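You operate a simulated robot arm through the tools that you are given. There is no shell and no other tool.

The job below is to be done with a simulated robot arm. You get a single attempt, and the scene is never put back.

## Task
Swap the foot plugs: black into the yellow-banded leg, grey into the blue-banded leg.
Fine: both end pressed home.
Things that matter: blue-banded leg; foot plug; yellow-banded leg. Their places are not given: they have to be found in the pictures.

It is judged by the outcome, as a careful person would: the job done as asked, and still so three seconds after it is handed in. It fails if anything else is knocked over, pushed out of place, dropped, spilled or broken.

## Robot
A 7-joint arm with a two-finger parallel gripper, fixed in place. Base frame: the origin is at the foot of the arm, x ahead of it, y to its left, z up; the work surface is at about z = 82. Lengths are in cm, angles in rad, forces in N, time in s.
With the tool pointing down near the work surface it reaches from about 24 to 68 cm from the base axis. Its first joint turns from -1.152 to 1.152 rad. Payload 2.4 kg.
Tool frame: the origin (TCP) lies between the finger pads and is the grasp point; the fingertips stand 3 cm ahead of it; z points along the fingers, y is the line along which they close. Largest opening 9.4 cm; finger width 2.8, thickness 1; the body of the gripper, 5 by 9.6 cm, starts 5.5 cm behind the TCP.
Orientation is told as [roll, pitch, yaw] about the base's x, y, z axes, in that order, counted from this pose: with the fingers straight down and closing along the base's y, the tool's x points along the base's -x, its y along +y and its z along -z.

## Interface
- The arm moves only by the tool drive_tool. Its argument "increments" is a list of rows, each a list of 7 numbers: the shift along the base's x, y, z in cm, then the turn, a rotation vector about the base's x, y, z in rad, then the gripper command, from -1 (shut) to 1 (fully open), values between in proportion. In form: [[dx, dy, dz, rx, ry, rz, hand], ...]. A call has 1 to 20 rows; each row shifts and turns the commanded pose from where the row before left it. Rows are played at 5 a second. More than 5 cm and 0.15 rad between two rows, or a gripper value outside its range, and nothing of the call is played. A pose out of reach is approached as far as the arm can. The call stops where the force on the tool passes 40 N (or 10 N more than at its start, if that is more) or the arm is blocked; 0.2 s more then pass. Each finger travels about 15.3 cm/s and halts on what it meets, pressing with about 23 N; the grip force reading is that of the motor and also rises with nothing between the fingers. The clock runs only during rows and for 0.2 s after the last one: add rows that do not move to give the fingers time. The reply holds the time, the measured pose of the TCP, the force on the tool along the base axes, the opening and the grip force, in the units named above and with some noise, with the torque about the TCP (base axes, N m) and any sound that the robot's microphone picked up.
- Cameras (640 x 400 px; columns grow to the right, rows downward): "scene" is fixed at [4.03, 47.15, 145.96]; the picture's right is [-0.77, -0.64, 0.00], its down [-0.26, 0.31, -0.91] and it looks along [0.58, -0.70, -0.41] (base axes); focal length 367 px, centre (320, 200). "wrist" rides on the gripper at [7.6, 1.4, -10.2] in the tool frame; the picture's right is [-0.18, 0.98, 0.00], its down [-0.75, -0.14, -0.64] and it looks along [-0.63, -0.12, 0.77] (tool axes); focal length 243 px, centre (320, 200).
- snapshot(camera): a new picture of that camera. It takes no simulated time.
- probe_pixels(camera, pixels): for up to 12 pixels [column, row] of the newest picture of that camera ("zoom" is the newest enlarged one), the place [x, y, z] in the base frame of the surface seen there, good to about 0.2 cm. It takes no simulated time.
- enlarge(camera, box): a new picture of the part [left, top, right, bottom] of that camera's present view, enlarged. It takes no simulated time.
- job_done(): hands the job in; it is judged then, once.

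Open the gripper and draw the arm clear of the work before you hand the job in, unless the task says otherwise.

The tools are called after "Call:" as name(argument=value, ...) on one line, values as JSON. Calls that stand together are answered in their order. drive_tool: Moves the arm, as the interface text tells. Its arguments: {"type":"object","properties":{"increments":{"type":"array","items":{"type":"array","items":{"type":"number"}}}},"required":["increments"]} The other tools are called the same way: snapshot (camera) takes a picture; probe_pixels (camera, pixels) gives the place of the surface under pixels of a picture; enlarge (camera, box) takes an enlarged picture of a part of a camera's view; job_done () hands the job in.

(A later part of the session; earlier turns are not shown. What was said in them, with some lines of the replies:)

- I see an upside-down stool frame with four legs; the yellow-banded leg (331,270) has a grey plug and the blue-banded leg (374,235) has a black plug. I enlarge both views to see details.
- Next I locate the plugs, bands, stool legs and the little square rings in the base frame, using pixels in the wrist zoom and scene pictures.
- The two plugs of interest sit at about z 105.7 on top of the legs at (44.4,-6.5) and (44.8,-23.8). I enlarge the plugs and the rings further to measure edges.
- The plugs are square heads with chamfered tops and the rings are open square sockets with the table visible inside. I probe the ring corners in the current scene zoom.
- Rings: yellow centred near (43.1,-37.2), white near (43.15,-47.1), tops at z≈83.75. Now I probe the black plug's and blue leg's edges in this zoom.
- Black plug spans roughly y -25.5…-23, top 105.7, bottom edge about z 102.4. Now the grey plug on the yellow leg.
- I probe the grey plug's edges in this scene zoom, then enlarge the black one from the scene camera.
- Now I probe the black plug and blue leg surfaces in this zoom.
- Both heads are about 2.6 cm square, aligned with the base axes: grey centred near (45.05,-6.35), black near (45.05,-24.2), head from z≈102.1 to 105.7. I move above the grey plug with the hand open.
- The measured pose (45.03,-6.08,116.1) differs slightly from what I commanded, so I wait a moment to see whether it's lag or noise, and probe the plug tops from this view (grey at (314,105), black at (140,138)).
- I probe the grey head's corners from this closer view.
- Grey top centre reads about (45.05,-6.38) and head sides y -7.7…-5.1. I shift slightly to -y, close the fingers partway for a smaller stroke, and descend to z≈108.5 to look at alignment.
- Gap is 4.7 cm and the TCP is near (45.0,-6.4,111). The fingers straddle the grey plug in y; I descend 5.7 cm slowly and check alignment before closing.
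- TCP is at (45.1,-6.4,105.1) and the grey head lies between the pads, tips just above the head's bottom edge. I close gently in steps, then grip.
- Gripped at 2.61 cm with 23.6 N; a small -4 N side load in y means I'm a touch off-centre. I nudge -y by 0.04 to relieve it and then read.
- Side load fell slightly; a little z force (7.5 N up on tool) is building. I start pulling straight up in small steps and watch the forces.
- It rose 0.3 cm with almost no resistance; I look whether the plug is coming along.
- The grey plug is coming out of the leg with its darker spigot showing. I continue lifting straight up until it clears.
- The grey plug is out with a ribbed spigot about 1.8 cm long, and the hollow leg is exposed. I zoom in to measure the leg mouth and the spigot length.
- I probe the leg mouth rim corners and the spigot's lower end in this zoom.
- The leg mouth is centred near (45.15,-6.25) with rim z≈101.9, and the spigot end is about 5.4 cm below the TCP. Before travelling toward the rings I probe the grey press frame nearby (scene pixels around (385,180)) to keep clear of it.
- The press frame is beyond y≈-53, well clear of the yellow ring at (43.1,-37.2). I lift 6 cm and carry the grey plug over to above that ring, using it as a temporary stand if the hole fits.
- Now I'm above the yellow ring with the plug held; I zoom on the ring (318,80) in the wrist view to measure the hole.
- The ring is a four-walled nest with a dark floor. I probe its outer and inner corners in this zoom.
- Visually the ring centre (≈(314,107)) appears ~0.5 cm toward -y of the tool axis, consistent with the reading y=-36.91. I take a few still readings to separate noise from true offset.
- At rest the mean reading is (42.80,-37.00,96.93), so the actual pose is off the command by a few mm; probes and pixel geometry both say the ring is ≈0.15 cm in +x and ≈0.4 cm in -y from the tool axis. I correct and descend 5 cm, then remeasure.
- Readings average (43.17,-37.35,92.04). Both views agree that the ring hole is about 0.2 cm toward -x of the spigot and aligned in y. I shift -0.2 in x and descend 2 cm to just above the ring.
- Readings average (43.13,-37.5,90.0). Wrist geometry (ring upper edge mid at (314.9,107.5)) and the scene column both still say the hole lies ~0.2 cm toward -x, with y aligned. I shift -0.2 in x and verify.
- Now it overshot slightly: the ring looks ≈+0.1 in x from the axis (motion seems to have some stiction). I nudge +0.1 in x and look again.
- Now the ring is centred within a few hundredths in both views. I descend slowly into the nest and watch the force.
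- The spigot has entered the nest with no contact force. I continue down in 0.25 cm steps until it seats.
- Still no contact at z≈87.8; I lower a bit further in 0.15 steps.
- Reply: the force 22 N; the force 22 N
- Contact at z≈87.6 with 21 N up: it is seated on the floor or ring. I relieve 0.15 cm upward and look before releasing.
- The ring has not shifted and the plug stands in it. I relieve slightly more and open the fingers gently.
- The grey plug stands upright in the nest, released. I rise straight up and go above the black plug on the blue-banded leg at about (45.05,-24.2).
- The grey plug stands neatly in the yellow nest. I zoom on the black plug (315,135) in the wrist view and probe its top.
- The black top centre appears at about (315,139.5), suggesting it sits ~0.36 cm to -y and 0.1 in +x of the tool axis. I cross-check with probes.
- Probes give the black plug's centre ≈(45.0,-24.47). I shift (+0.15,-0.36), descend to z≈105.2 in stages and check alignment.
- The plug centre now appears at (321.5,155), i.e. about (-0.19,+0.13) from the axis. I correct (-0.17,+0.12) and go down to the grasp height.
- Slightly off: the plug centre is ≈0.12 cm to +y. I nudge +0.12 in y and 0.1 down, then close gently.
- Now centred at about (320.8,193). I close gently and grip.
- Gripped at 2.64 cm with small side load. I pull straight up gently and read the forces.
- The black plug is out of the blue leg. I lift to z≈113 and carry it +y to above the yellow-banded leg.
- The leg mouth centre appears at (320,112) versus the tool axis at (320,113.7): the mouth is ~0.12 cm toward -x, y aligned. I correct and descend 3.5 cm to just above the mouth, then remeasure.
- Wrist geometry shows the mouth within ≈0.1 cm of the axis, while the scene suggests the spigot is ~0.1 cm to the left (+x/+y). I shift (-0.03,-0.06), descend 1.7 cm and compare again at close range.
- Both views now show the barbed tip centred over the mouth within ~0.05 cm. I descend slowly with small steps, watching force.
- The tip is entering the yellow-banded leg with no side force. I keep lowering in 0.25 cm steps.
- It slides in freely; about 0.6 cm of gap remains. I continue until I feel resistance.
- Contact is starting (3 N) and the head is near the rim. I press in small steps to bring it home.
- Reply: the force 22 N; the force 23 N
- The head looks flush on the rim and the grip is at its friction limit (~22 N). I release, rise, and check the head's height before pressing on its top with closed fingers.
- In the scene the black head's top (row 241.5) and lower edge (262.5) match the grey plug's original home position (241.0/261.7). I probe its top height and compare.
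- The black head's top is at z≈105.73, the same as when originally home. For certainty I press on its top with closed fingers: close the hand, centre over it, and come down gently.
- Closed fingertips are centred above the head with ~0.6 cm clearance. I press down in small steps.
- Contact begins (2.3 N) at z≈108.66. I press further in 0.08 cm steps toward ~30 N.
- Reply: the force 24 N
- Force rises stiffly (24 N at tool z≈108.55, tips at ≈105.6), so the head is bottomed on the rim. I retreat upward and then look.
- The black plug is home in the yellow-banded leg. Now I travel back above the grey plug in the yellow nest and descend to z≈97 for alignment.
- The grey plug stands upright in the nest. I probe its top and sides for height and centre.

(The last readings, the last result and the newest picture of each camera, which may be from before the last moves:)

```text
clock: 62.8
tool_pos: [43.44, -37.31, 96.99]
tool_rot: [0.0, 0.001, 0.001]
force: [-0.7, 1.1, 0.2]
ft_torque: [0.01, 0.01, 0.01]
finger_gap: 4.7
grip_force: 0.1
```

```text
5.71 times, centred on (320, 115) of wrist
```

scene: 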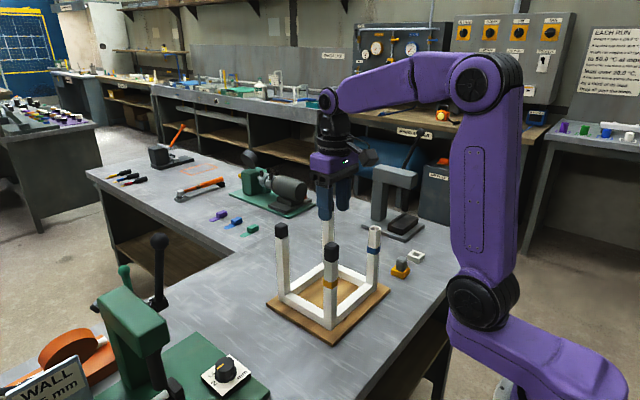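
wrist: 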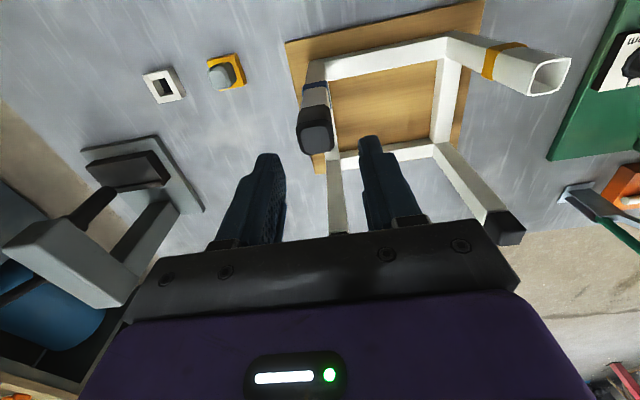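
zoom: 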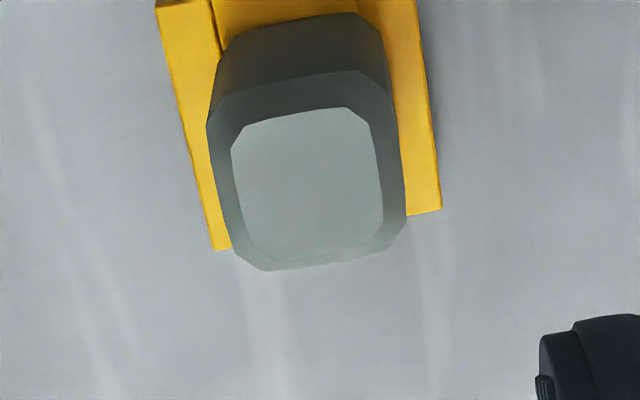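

The grey plug's top is at z≈87.4 with its head resting on the nest; it is about (-0.57,-0.07) from the axis. I correct and descend 6 cm, then recheck.

Call:
drive_tool(increments=[[-0.55, -0.07, 0, 0, 0, 0, 0], [0, 0, -2, 0, 0, 0, 0], [0, 0, -2, 0, 0, 0, 0], [0, 0, -2, 0, 0, 0, 0], [0, 0, 0, 0, 0, 0, 0], [0, 0, 0, 0, 0, 0, 0]])

Call:
drive_tool(increments=[[0, 0, 0, 0, 0, 0, 0]])

Call:
enlarge(camera="wrist", box=[270, 100, 370, 200])

```text
clock: 64.2
tool_pos: [42.72, -37.39, 90.78]
tool_rot: [0.0, 0.0, 0.0]
force: [-1.1, -0.7, -0.1]
ft_torque: [0.04, -0.03, 0.04]
finger_gap: 4.69
grip_force: 0.1
```

```text
clock: 64.6
tool_pos: [42.67, -37.47, 90.81]
tool_rot: [0.0, -0.002, 0.0]
force: [0.9, -0.1, 0.1]
ft_torque: [-0.03, -0.05, -0.04]
finger_gap: 4.7
grip_force: 0.1
```

```text
4.00 times, centred on (320, 150) of wrist
```

zoom: 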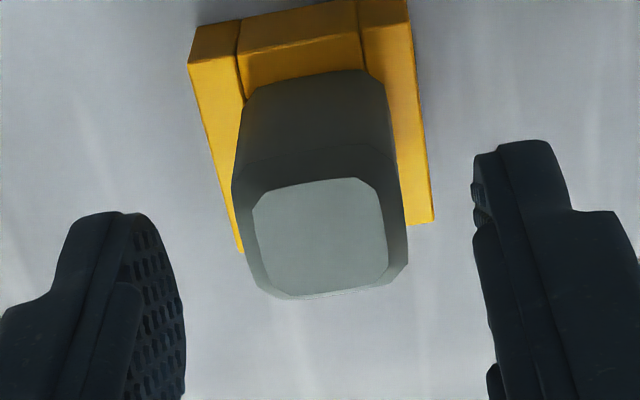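

The plug centre appears at (320,159.5) vs axis row 155.8: shift +0.25 in x, -0.04 in y. Then I descend to z≈87.3.

Call:
drive_tool(increments=[[0.25, -0.04, 0, 0, 0, 0, 0], [0, 0, -1.2, 0, 0, 0, 0], [0, 0, -1.2, 0, 0, 0, 0], [0, 0, -1.0, 0, 0, 0, 0], [0, 0, 0, 0, 0, 0, 0], [0, 0, 0, 0, 0, 0, 0]])

Call:
drive_tool(increments=[[0, 0, 0, 0, 0, 0, 0]])

Call:
enlarge(camera="wrist", box=[270, 130, 370, 230])

Call:
enlarge(camera="scene", box=[380, 235, 420, 285])

```text
clock: 66.0
tool_pos: [42.76, -37.68, 87.53]
tool_rot: [0.001, 0.0, 0.0]
force: [-0.4, -0.7, -0.5]
ft_torque: [0.01, -0.01, -0.03]
finger_gap: 4.7
grip_force: 0.0
```

```text
clock: 66.4
tool_pos: [42.81, -37.5, 87.59]
tool_rot: [0.0, -0.001, -0.001]
force: [0.0, -0.2, -0.8]
ft_torque: [0.0, 0.04, 0.0]
finger_gap: 4.69
grip_force: 0.1
```

```text
4.00 times, centred on (320, 180) of wrist
```

zoom: 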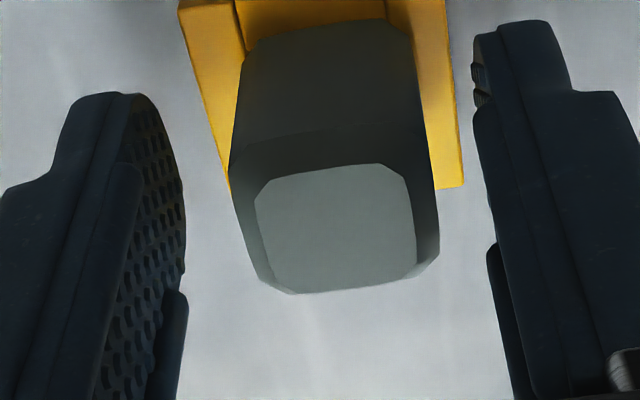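

```text
8.00 times, centred on (400, 260) of scene
```

zoom: 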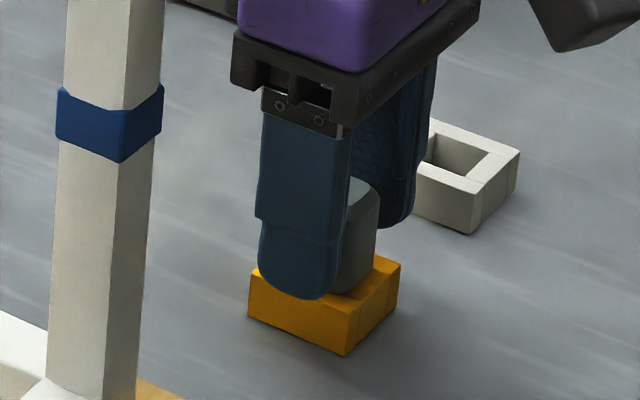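

The plug is ≈0.2 cm to +y and 0.08 to +x of the axis. I correct and lower 0.2 cm, then check before closing.

Call:
drive_tool(increments=[[0.08, 0.18, 0, 0, 0, 0, 0], [0, 0, -0.2, 0, 0, 0, 0], [0, 0, 0, 0, 0, 0, 0], [0, 0, 0, 0, 0, 0, 0]])

Call:
enlarge(camera="wrist", box=[270, 130, 370, 230])

```text
clock: 67.4
tool_pos: [42.98, -37.27, 87.22]
tool_rot: [0.001, -0.002, 0.0]
force: [-0.2, -0.4, -0.1]
ft_torque: [0.01, -0.03, -0.01]
finger_gap: 4.71
grip_force: 0.0
```

```text
4.00 times, centred on (320, 180) of wrist
```

zoom: 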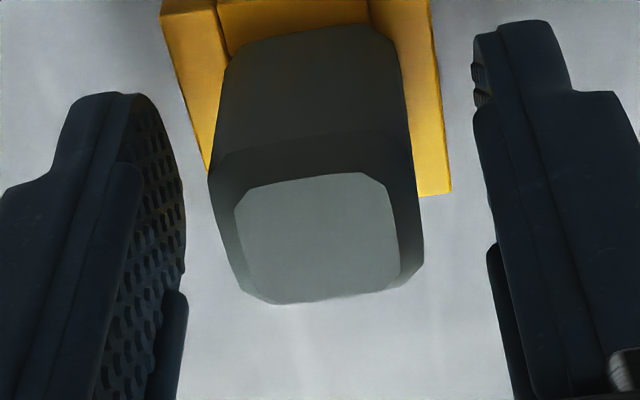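

Centred (≈319.5). I close gently and grip the grey plug.

Call:
drive_tool(increments=[[0, -0.03, 0, 0, 0, 0, -0.2], [0, 0, 0, 0, 0, 0, -0.38], [0, 0, 0, 0, 0, 0, -0.42], [0, 0, 0, 0, 0, 0, -0.5], [0, 0, 0, 0, 0, 0, -1], [0, 0, 0, 0, 0, 0, -1]])

Call:
enlarge(camera="scene", box=[380, 235, 420, 285])

```text
clock: 68.8
tool_pos: [42.93, -37.45, 87.33]
tool_rot: [0.0, 0.0, 0.0]
force: [-0.5, -0.3, 0.4]
ft_torque: [0.0, 0.02, 0.01]
finger_gap: 2.58
grip_force: 23.1
```

```text
8.00 times, centred on (400, 260) of scene
```

zoom: 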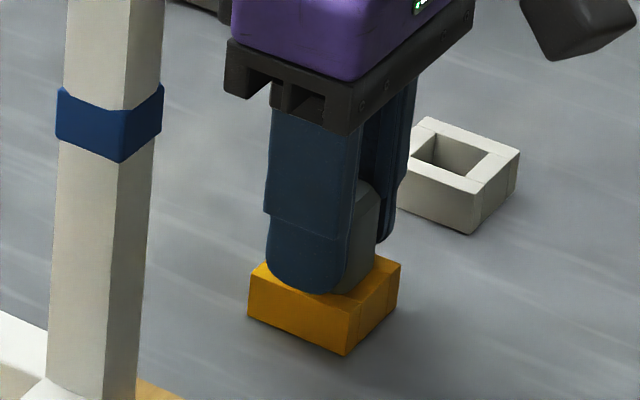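

Gripped at 2.58 cm with no side load and the nest unmoved. I lift straight up slowly, checking that the nest stays.

Call:
drive_tool(increments=[[0, 0, 0.3, 0, 0, 0, -1], [0, 0, 0.4, 0, 0, 0, -1], [0, 0, 0.5, 0, 0, 0, -1], [0, 0, 0.6, 0, 0, 0, -1], [0, 0, 0.8, 0, 0, 0, -1], [0, 0, 1, 0, 0, 0, -1], [0, 0, 1, 0, 0, 0, -1], [0, 0, 0, 0, 0, 0, -1]])

Call:
enlarge(camera="scene", box=[380, 235, 420, 285])

```text
clock: 70.6
tool_pos: [43.0, -37.44, 91.91]
tool_rot: [0.001, 0.001, 0.0]
force: [0.3, 0.4, -0.8]
ft_torque: [-0.03, -0.01, 0.0]
finger_gap: 2.57
grip_force: 23.4
```

```text
8.00 times, centred on (400, 260) of scene
```

zoom: 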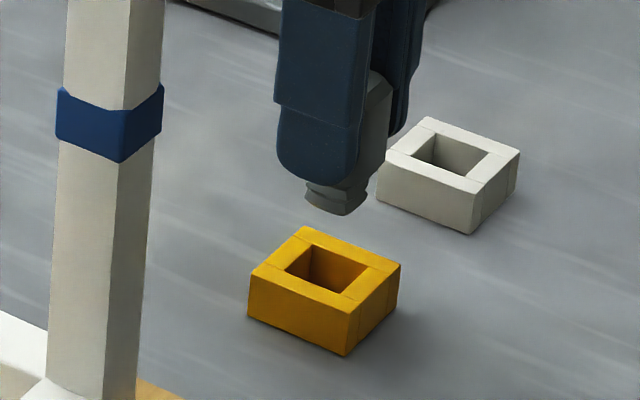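

The grey plug is out, the nest unmoved. I lift to z≈113 and move over the blue-banded leg near (44.95,-24.5).

Call:
drive_tool(increments=[[0, 0, 3, 0, 0, 0, -1], [0, 0, 4, 0, 0, 0, -1], [0, 0, 4, 0, 0, 0, -1], [0, 0, 4, 0, 0, 0, -1], [0, 0, 4, 0, 0, 0, -1], [0, 0, 2, 0, 0, 0, -1], [0.5, 3.2, 0, 0, 0, 0, -1], [0.5, 3.2, 0, 0, 0, 0, -1], [0.5, 3.2, 0, 0, 0, 0, -1], [0.5, 3.3, 0, 0, 0, 0, -1], [0, 0, 0, 0, 0, 0, -1], [0, 0, 0, 0, 0, 0, -1]])

Call:
drive_tool(increments=[[0, 0, 0, 0, 0, 0, -1]])

Call:
enlarge(camera="wrist", box=[270, 60, 370, 160])

Call:
enlarge(camera="scene", box=[350, 185, 400, 250])

```text
clock: 73.2
tool_pos: [45.12, -24.55, 112.47]
tool_rot: [-0.001, 0.001, 0.0]
force: [0.2, -0.7, -0.2]
ft_torque: [-0.01, 0.03, 0.01]
finger_gap: 2.58
grip_force: 22.6
```

```text
clock: 73.6
tool_pos: [45.08, -24.55, 112.57]
tool_rot: [0.001, 0.001, -0.001]
force: [-0.7, 0.6, 0.0]
ft_torque: [0.0, 0.03, 0.01]
finger_gap: 2.58
grip_force: 22.7
```

```text
4.00 times, centred on (320, 110) of wrist
```

zoom: 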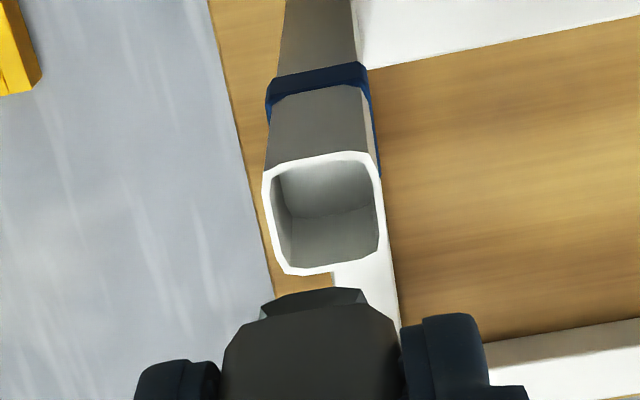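

```text
6.15 times, centred on (375, 218) of scene
```

zoom: 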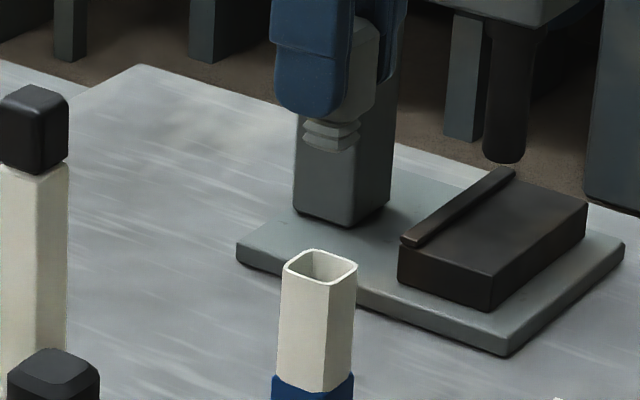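

The blue leg's mouth centre appears near (321,113.7), i.e. ~0.1 cm to +y of the axis. I correct +0.08 in y and descend to z≈109.2, then remeasure.

Call:
drive_tool(increments=[[0, 0.08, 0, 0, 0, 0, -1], [0, 0, -1.7, 0, 0, 0, -1], [0, 0, -1.6, 0, 0, 0, -1], [0, 0, 0, 0, 0, 0, -1], [0, 0, 0, 0, 0, 0, -1]])

Call:
drive_tool(increments=[[0, 0, 0, 0, 0, 0, -1]])

Call:
enlarge(camera="wrist", box=[270, 80, 370, 180])

Call:
enlarge(camera="scene", box=[355, 195, 395, 245])

```text
clock: 74.8
tool_pos: [45.13, -24.46, 109.37]
tool_rot: [0.001, -0.001, -0.001]
force: [-0.2, -0.1, -0.2]
ft_torque: [0.02, -0.01, 0.0]
finger_gap: 2.59
grip_force: 23.0
```

```text
clock: 75.2
tool_pos: [45.0, -24.49, 109.56]
tool_rot: [-0.001, -0.001, 0.0]
force: [-0.7, -0.8, -0.2]
ft_torque: [-0.03, 0.01, -0.01]
finger_gap: 2.59
grip_force: 22.8
```

```text
4.00 times, centred on (320, 130) of wrist
```

zoom: 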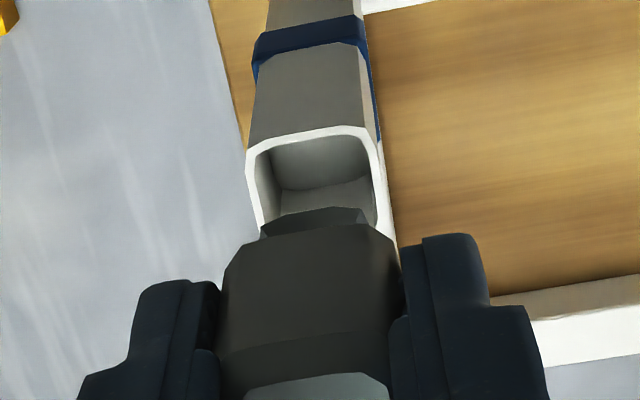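

```text
8.00 times, centred on (375, 220) of scene
```

zoom: 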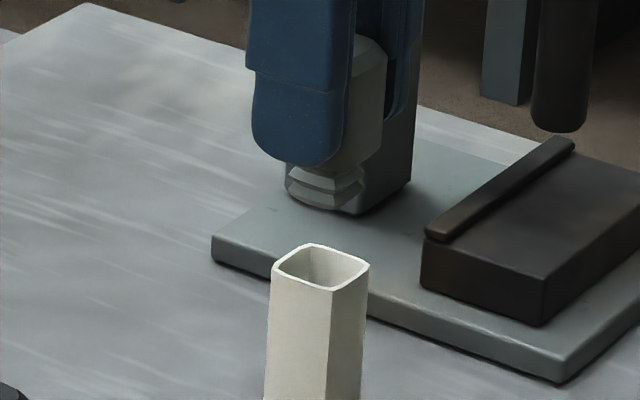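

Both views show the spigot within ~0.1 cm of the mouth axis (scene: spigot column projects to 320 vs rim 320.5). I descend 1.3 cm and check again close to entry.

Call:
drive_tool(increments=[[0.03, -0.02, -0.7, 0, 0, 0, -1], [0, 0, -0.6, 0, 0, 0, -1], [0, 0, 0, 0, 0, 0, -1], [0, 0, 0, 0, 0, 0, -1]])

Call:
drive_tool(increments=[[0, 0, 0, 0, 0, 0, -1]])

Call:
enlarge(camera="wrist", box=[290, 105, 350, 165])

Call:
enlarge(camera="scene", box=[355, 195, 395, 245])

```text
clock: 76.2
tool_pos: [44.96, -24.51, 108.18]
tool_rot: [0.001, 0.001, 0.0]
force: [-0.5, -0.5, 0.0]
ft_torque: [0.01, 0.0, 0.0]
finger_gap: 2.56
grip_force: 22.9
```

```text
clock: 76.6
tool_pos: [44.92, -24.41, 108.23]
tool_rot: [-0.001, 0.002, -0.002]
force: [0.0, -0.9, 0.2]
ft_torque: [0.03, 0.03, 0.0]
finger_gap: 2.57
grip_force: 23.0
```

```text
6.67 times, centred on (320, 135) of wrist
```

zoom: 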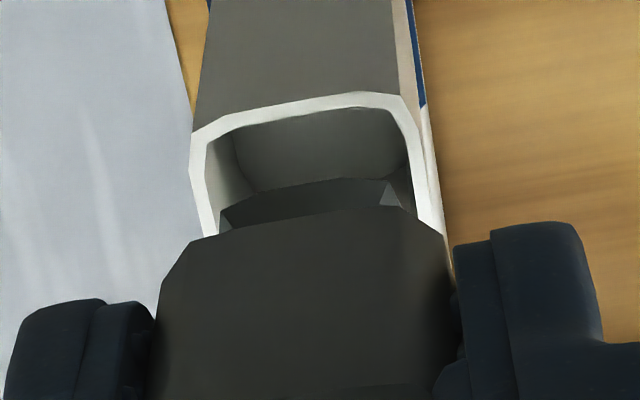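

```text
8.00 times, centred on (375, 220) of scene
```

zoom: 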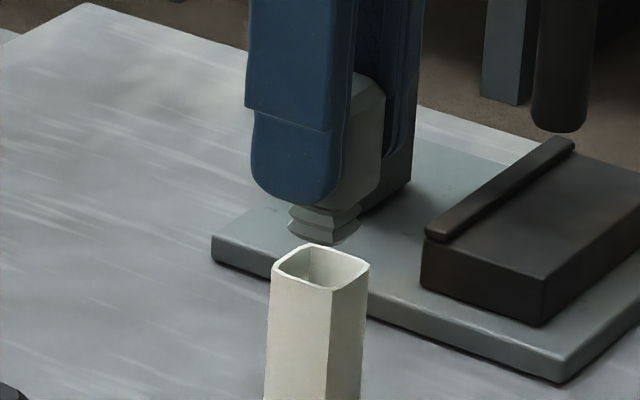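

Aligned within ~0.05 cm in both views. I descend slowly into the blue-banded leg, watching force.

Call:
drive_tool(increments=[[0.02, 0.02, -0.3, 0, 0, 0, -1], [0, 0, -0.3, 0, 0, 0, -1], [0, 0, -0.2, 0, 0, 0, -1], [0, 0, -0.2, 0, 0, 0, -1], [0, 0, -0.2, 0, 0, 0, -1], [0, 0, 0, 0, 0, 0, -1]])

Call:
enlarge(camera="scene", box=[355, 195, 395, 245])

Call:
enlarge(camera="wrist", box=[290, 105, 350, 165])

```text
clock: 78.0
tool_pos: [45.01, -24.52, 107.02]
tool_rot: [-0.002, 0.001, 0.0]
force: [-0.1, 0.0, -0.1]
ft_torque: [-0.03, -0.01, -0.02]
finger_gap: 2.56
grip_force: 22.8
```

```text
8.00 times, centred on (375, 220) of scene
```

zoom: 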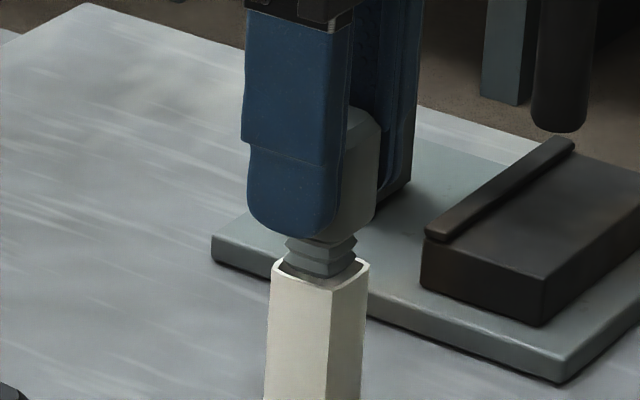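

```text
6.67 times, centred on (320, 135) of wrist
```

zoom: 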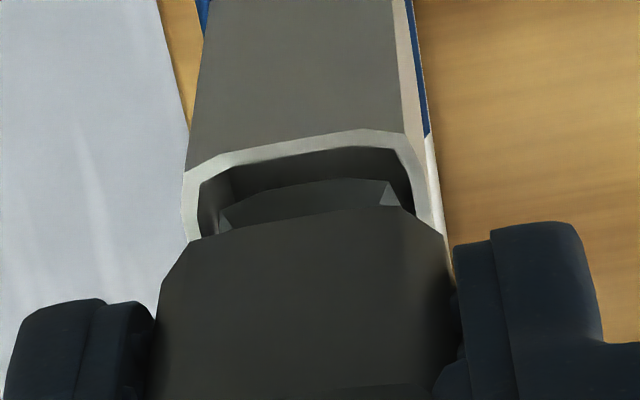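

The tip has entered the mouth with zero force. I continue down in 0.25 cm steps.

Call:
drive_tool(increments=[[0, 0, -0.25, 0, 0, 0, -1], [0, 0, -0.25, 0, 0, 0, -1], [0, 0, -0.25, 0, 0, 0, -1], [0, 0, -0.25, 0, 0, 0, -1], [0, 0, 0, 0, 0, 0, -1]])

Call:
enlarge(camera="scene", box=[355, 195, 395, 245])

```text
clock: 79.2
tool_pos: [44.98, -24.63, 105.96]
tool_rot: [-0.001, 0.0, -0.001]
force: [0.6, 0.4, 0.4]
ft_torque: [0.01, 0.02, -0.06]
finger_gap: 2.59
grip_force: 22.9
```

```text
8.00 times, centred on (375, 220) of scene
```

zoom: 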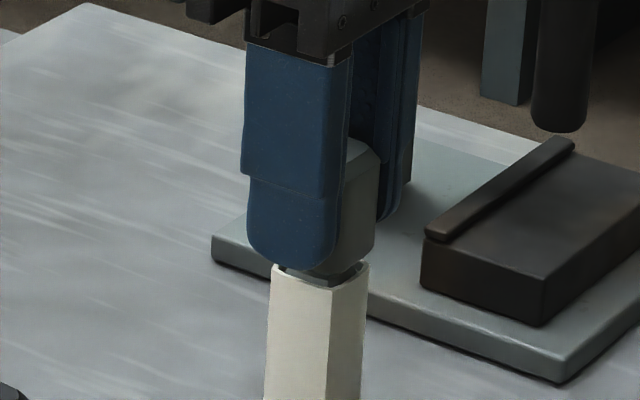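

Still free; about 0.6 cm to go. I continue until resistance appears.

Call:
drive_tool(increments=[[0, 0, -0.2, 0, 0, 0, -1], [0, 0, -0.2, 0, 0, 0, -1], [0, 0, 0, 0, 0, 0, -1]])

Call:
drive_tool(increments=[[0, 0, -0.1, 0, 0, 0, -1], [0, 0, -0.1, 0, 0, 0, -1], [0, 0, 0, 0, 0, 0, -1]])

Call:
enlarge(camera="scene", box=[355, 195, 395, 245])

```text
clock: 80.0
tool_pos: [45.05, -24.39, 105.7]
tool_rot: [0.0, 0.0, 0.001]
force: [0.4, -0.2, -0.7]
ft_torque: [0.01, 0.0, 0.05]
finger_gap: 2.57
grip_force: 23.6
```

```text
clock: 80.8
tool_pos: [45.05, -24.5, 105.49]
tool_rot: [0.001, -0.003, 0.0]
force: [-0.3, -0.4, 7.3]
ft_torque: [0.03, 0.02, 0.01]
finger_gap: 2.58
grip_force: 22.7
```

```text
8.00 times, centred on (375, 220) of scene
```

zoom: 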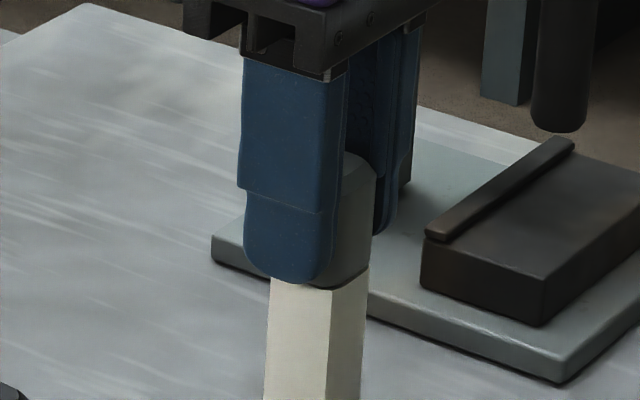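

The head has met the rim region with 7 N. I press in small steps to seat it while gripped.

Call:
drive_tool(increments=[[0, 0, -0.08, 0, 0, 0, -1], [0, 0, -0.08, 0, 0, 0, -1], [0, 0, 0, 0, 0, 0, -1]])

Call:
enlarge(camera="wrist", box=[280, 110, 360, 190])

Call:
enlarge(camera="scene", box=[355, 195, 395, 245])

```text
clock: 81.6
tool_pos: [45.09, -24.38, 105.38]
tool_rot: [-0.001, -0.005, 0.0]
force: [1.5, -2.4, 22.2]
ft_torque: [-0.07, 0.0, 0.0]
finger_gap: 2.6
grip_force: 23.4
```

```text
5.00 times, centred on (320, 150) of wrist
```

zoom: 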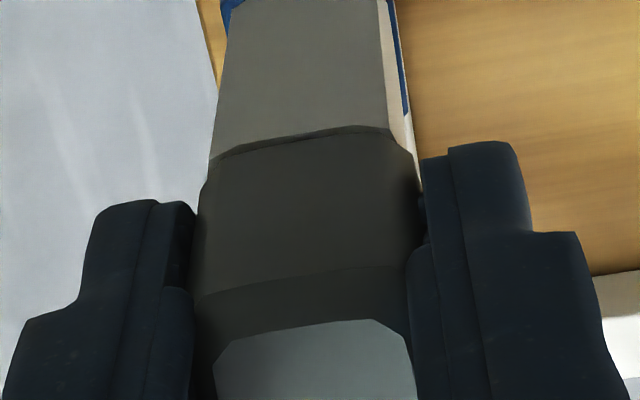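

```text
8.00 times, centred on (375, 220) of scene
```

zoom: 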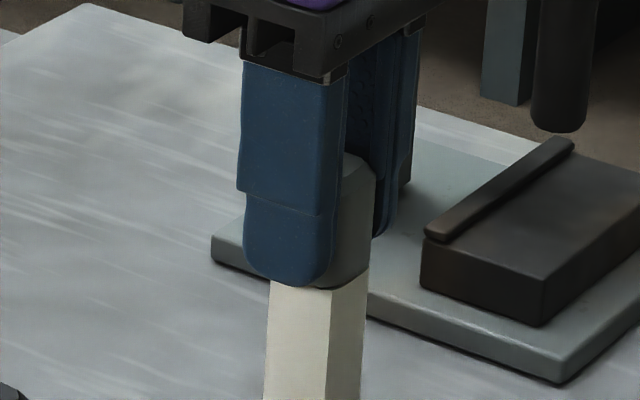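

At 22 N the grip is at its friction limit; a thin dark seam shows at (310,135) between head and rim, perhaps a slight gap. I release, rise and inspect.

Call:
drive_tool(increments=[[0, 0, 0.12, 0, 0, 0, -1], [0, 0, 0, 0, 0, 0, -1], [0, 0, 0, 0, 0, 0, -0.42], [0, 0, 0, 0, 0, 0, -0.3], [0, 0, 0, 0, 0, 0, 0], [0, 0, 1, 0, 0, 0, 0], [0, 0, 2, 0, 0, 0, 0], [0, 0, 2, 0, 0, 0, 0], [0, 0, 2, 0, 0, 0, 0], [0, 0, 0, 0, 0, 0, 0]])

Call:
enlarge(camera="scene", box=[350, 205, 400, 260])

Call:
enlarge(camera="wrist", box=[280, 90, 360, 170])

```text
clock: 83.8
tool_pos: [45.0, -24.43, 112.46]
tool_rot: [0.0, 0.001, 0.0]
force: [-0.1, 1.1, -0.6]
ft_torque: [-0.05, -0.02, 0.03]
finger_gap: 4.71
grip_force: 0.1
```

```text
7.27 times, centred on (375, 232) of scene
```

zoom: 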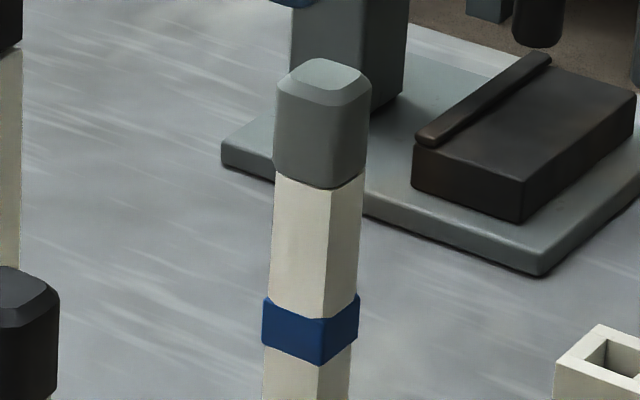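

```text
5.00 times, centred on (320, 130) of wrist
```

zoom: 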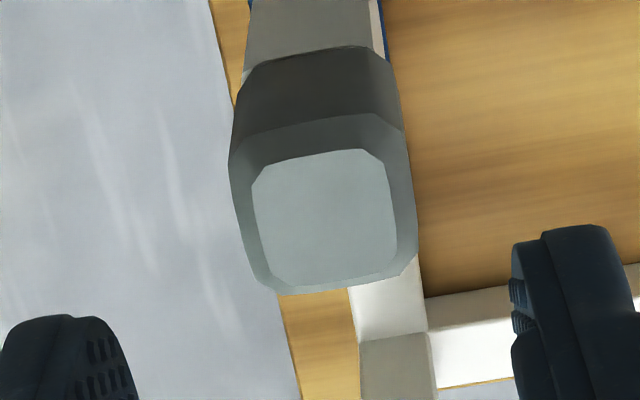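

The grey head sits at the same image place as the black one originally did (top (322,58), lower edge (332,188)). I press on its top with closed fingers too, as with the black one.

Call:
drive_tool(increments=[[0.06, 0.05, 0, 0, 0, 0, -1], [0, 0, -1, 0, 0, 0, -1], [0, 0, -1, 0, 0, 0, -1], [0, 0, -1, 0, 0, 0, -1], [0, 0, 0, 0, 0, 0, -1], [0, 0, 0, 0, 0, 0, -1]])

Call:
enlarge(camera="wrist", box=[280, 110, 360, 190])

Call:
enlarge(camera="scene", box=[350, 205, 400, 260])

```text
clock: 85.2
tool_pos: [45.06, -24.49, 109.5]
tool_rot: [0.0, 0.0, 0.0]
force: [0.0, -0.2, -0.4]
ft_torque: [-0.01, 0.0, -0.01]
finger_gap: 0.01
grip_force: 23.1
```

```text
5.00 times, centred on (320, 150) of wrist
```

zoom: 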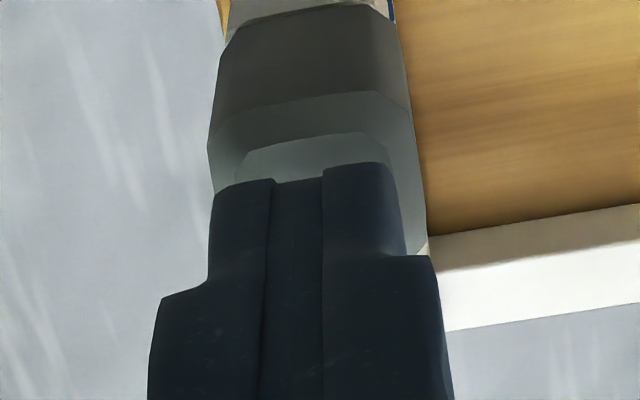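

```text
7.27 times, centred on (375, 232) of scene
```

zoom: 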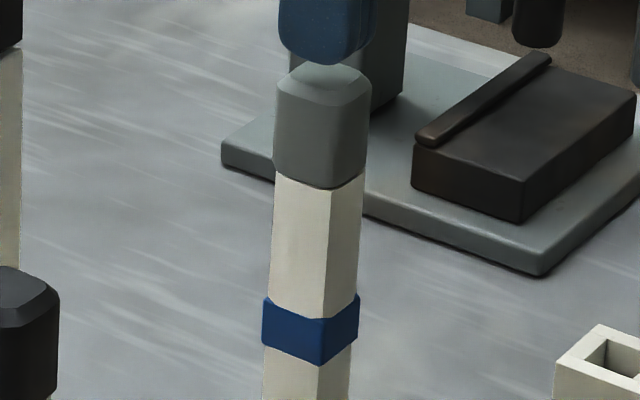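

The fingertips sit ~0.2 cm too far +x relative to the head. I shift -0.2 in x and then press down in small steps.

Call:
drive_tool(increments=[[-0.2, 0, 0, 0, 0, 0, -1], [0, 0, -0.3, 0, 0, 0, -1], [0, 0, -0.2, 0, 0, 0, -1], [0, 0, -0.1, 0, 0, 0, -1], [0, 0, 0, 0, 0, 0, -1]])

Call:
enlarge(camera="wrist", box=[280, 110, 360, 190])

Call:
drive_tool(increments=[[0, 0, -0.1, 0, 0, 0, -1], [0, 0, 0, 0, 0, 0, -1]])

```text
clock: 86.4
tool_pos: [44.92, -24.38, 108.75]
tool_rot: [0.001, 0.0, 0.0]
force: [-0.1, -1.0, 0.7]
ft_torque: [0.0, 0.0, -0.03]
finger_gap: 0.0
grip_force: 23.1
```

```text
5.00 times, centred on (320, 150) of wrist
```

zoom: 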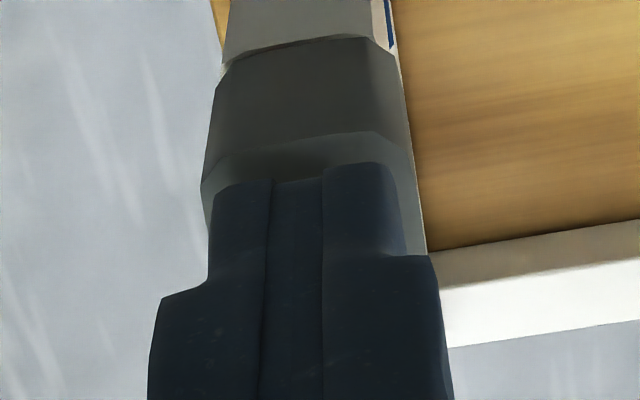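

```text
clock: 87.0
tool_pos: [45.01, -24.41, 108.61]
tool_rot: [0.002, -0.001, 0.0]
force: [-0.4, 1.4, 4.8]
ft_torque: [0.08, 0.01, -0.01]
finger_gap: 0.03
grip_force: 22.5
```

Fingertips now cover the head's top and contact begins (4.8 N). I press on in small steps toward ~28 N.

Call:
drive_tool(increments=[[0, 0, -0.06, 0, 0, 0, -1], [0, 0, -0.05, 0, 0, 0, -1], [0, 0, 0, 0, 0, 0, -1]])

Call:
drive_tool(increments=[[0, 0, -0.04, 0, 0, 0, -1], [0, 0, 0, 0, 0, 0, -1]])

```text
clock: 87.8
tool_pos: [44.99, -24.49, 108.63]
tool_rot: [-0.001, -0.002, -0.001]
force: [-0.5, 0.0, 13.3]
ft_torque: [-0.02, 0.06, 0.02]
finger_gap: 0.0
grip_force: 22.8
```

```text
clock: 88.4
tool_pos: [44.91, -24.25, 108.61]
tool_rot: [-0.002, -0.001, 0.0]
force: [0.6, -0.7, 18.2]
ft_torque: [-0.04, -0.02, -0.01]
finger_gap: 0.0
grip_force: 22.9
```

Stiff rise (18 N) with no further travel; one more small push to ~30 N, then I retreat straight up.

Call:
drive_tool(increments=[[0, 0, -0.05, 0, 0, 0, -1], [0, 0, -0.03, 0, 0, 0, -1], [0, 0, 0, 0, 0, 0, -1]])

Call:
drive_tool(increments=[[0, 0, 0.3, 0, 0, 0, -1], [0, 0, 1, 0, 0, 0, -1], [0, 0, 2, 0, 0, 0, -1], [0, 0, 3, 0, 0, 0, 0], [0, 0, 3, 0, 0, 0, 0.5], [0, 0, 0, 0, 0, 0, 0.5]])

Call:
snapshot(camera="scene")

Call:
enlarge(camera="scene", box=[300, 195, 430, 300])

Call:
enlarge(camera="wrist", box=[270, 70, 370, 150])

```text
clock: 89.2
tool_pos: [44.82, -24.3, 108.68]
tool_rot: [-0.004, -0.006, 0.002]
force: [0.0, -1.2, 34.7]
ft_torque: [-0.01, 0.01, 0.02]
finger_gap: 0.01
grip_force: 23.1
```

```text
clock: 90.6
tool_pos: [44.77, -24.12, 117.6]
tool_rot: [-0.001, 0.001, 0.0]
force: [0.7, 0.3, -0.9]
ft_torque: [-0.02, -0.01, -0.01]
finger_gap: 7.03
grip_force: 0.0
```

```text
taken
```

scene: 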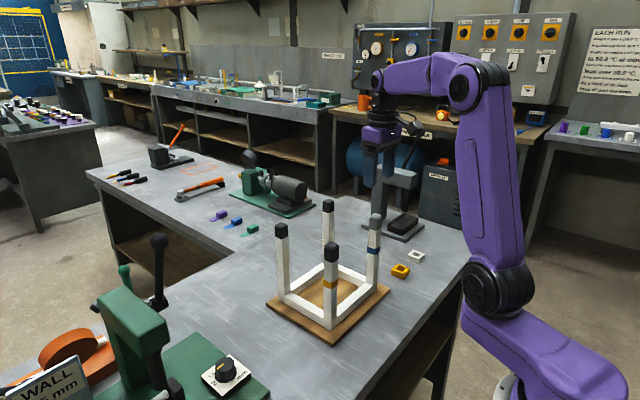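

```text
3.81 times, centred on (365, 248) of scene
```

zoom: 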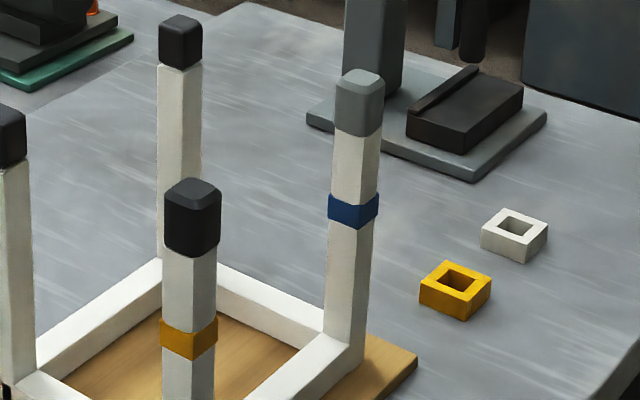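

```text
5.00 times, centred on (320, 110) of wrist
```

zoom: 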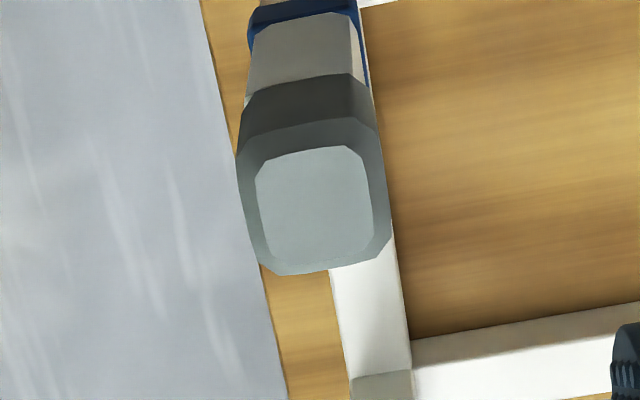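

Both plugs look seated: grey on blue leg, black on yellow leg. I check the seam and top heights of both with close-ups and probes.

Call:
probe_pixels(camera="zoom", pixels=[[270, 170], [350, 160], [365, 240], [275, 255], [315, 205]])

Call:
probe_pixels(camera="scene", pixels=[[330, 246], [332, 244], [374, 216], [376, 215], [331, 255], [375, 228]])

Call:
enlarge(camera="scene", box=[355, 205, 395, 255])

Call:
enlarge(camera="scene", box=[312, 235, 352, 285])

```text
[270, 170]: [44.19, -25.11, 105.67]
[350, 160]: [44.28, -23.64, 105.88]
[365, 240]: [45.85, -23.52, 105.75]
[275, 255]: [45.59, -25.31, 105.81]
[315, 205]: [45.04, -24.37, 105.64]
```

```text
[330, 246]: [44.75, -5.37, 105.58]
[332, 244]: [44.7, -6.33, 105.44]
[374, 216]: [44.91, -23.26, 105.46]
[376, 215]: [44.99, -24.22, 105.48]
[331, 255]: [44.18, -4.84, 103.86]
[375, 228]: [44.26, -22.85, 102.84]
```

```text
8.00 times, centred on (375, 230) of scene
```

zoom: 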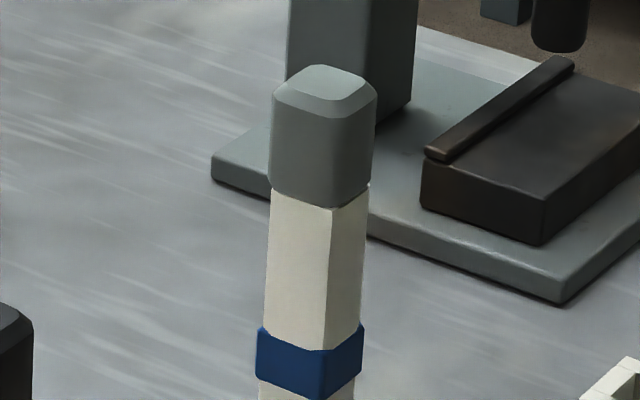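

```text
8.00 times, centred on (332, 260) of scene
```

zoom: 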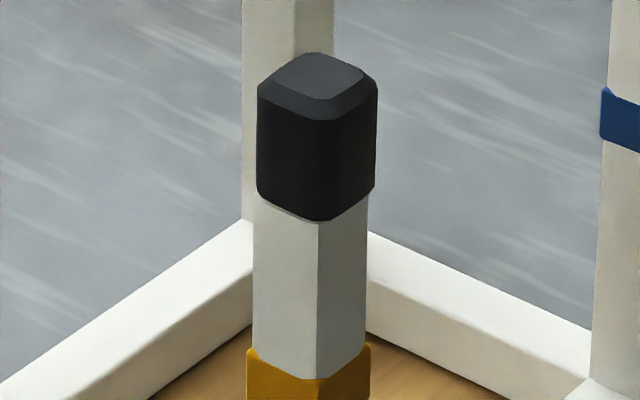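

Both heads sit flush at z≈105.7 on the right legs, the nests and stool unmoved. I draw the arm up and back clear with the hand open.

Call:
drive_tool(increments=[[0, 0, 4, 0, 0, 0, 1], [0, 0, 4, 0, 0, 0, 1], [-2, 3, 0, 0, 0, 0, 1], [-2, 3, 0, 0, 0, 0, 1], [-2, 3, 0, 0, 0, 0, 1], [-1, 3, 0, 0, 0, 0, 1], [0, 0, 0, 0, 0, 0, 1], [0, 0, 0, 0, 0, 0, 1]])

Call:
snapshot(camera="scene")

Call:
snapshot(camera="wrist")

```text
clock: 92.4
tool_pos: [37.91, -12.31, 125.98]
tool_rot: [0.0, -0.002, 0.0]
force: [0.1, -0.3, -0.3]
ft_torque: [-0.01, 0.02, 0.0]
finger_gap: 9.4
grip_force: 0.1
```

```text
taken
```

scene: 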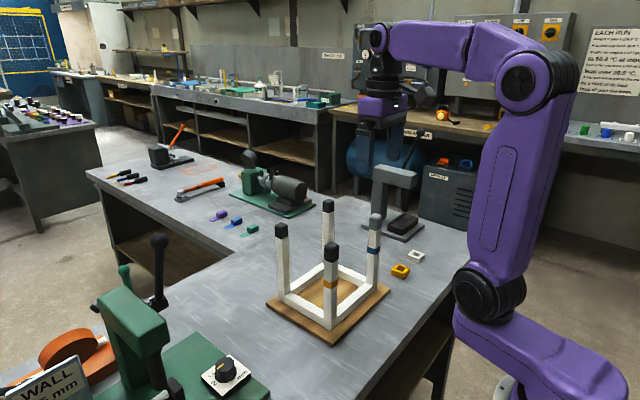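

```text
taken
```

wrist: 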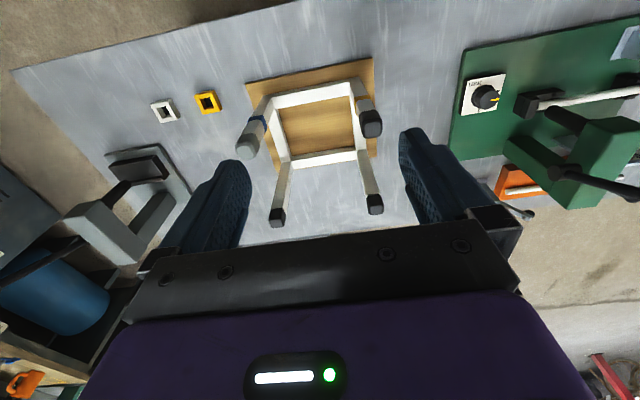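

The final views show the black plug on the yellow-banded leg (331,252), the grey plug on the blue-banded leg (375,222), the stool, nests and everything else in place, and the open hand clear. I hand the job in.

Call:
job_done()

```text
The job is handed in.
```

The foot plugs are swapped: the black plug is in the yellow-banded leg and the grey plug is in the blue-banded leg.

- **Pressed home:** I pressed each plug down from the top with closed fingers, to about 24 N or a little more on the black and 35 N on the grey. Neither moved any further. Both tops read about z = 105.7, the same height as before the swap.
- **Parking spot:** I stood the grey plug in the yellow square holder on the table while I moved the black one. The holder did not shift.
- **Everything else:** The last pictures show the stool and the other objects where they started. The hand is open and the arm is drawn back clear.

The job is handed in, and I have not seen how it was judged.
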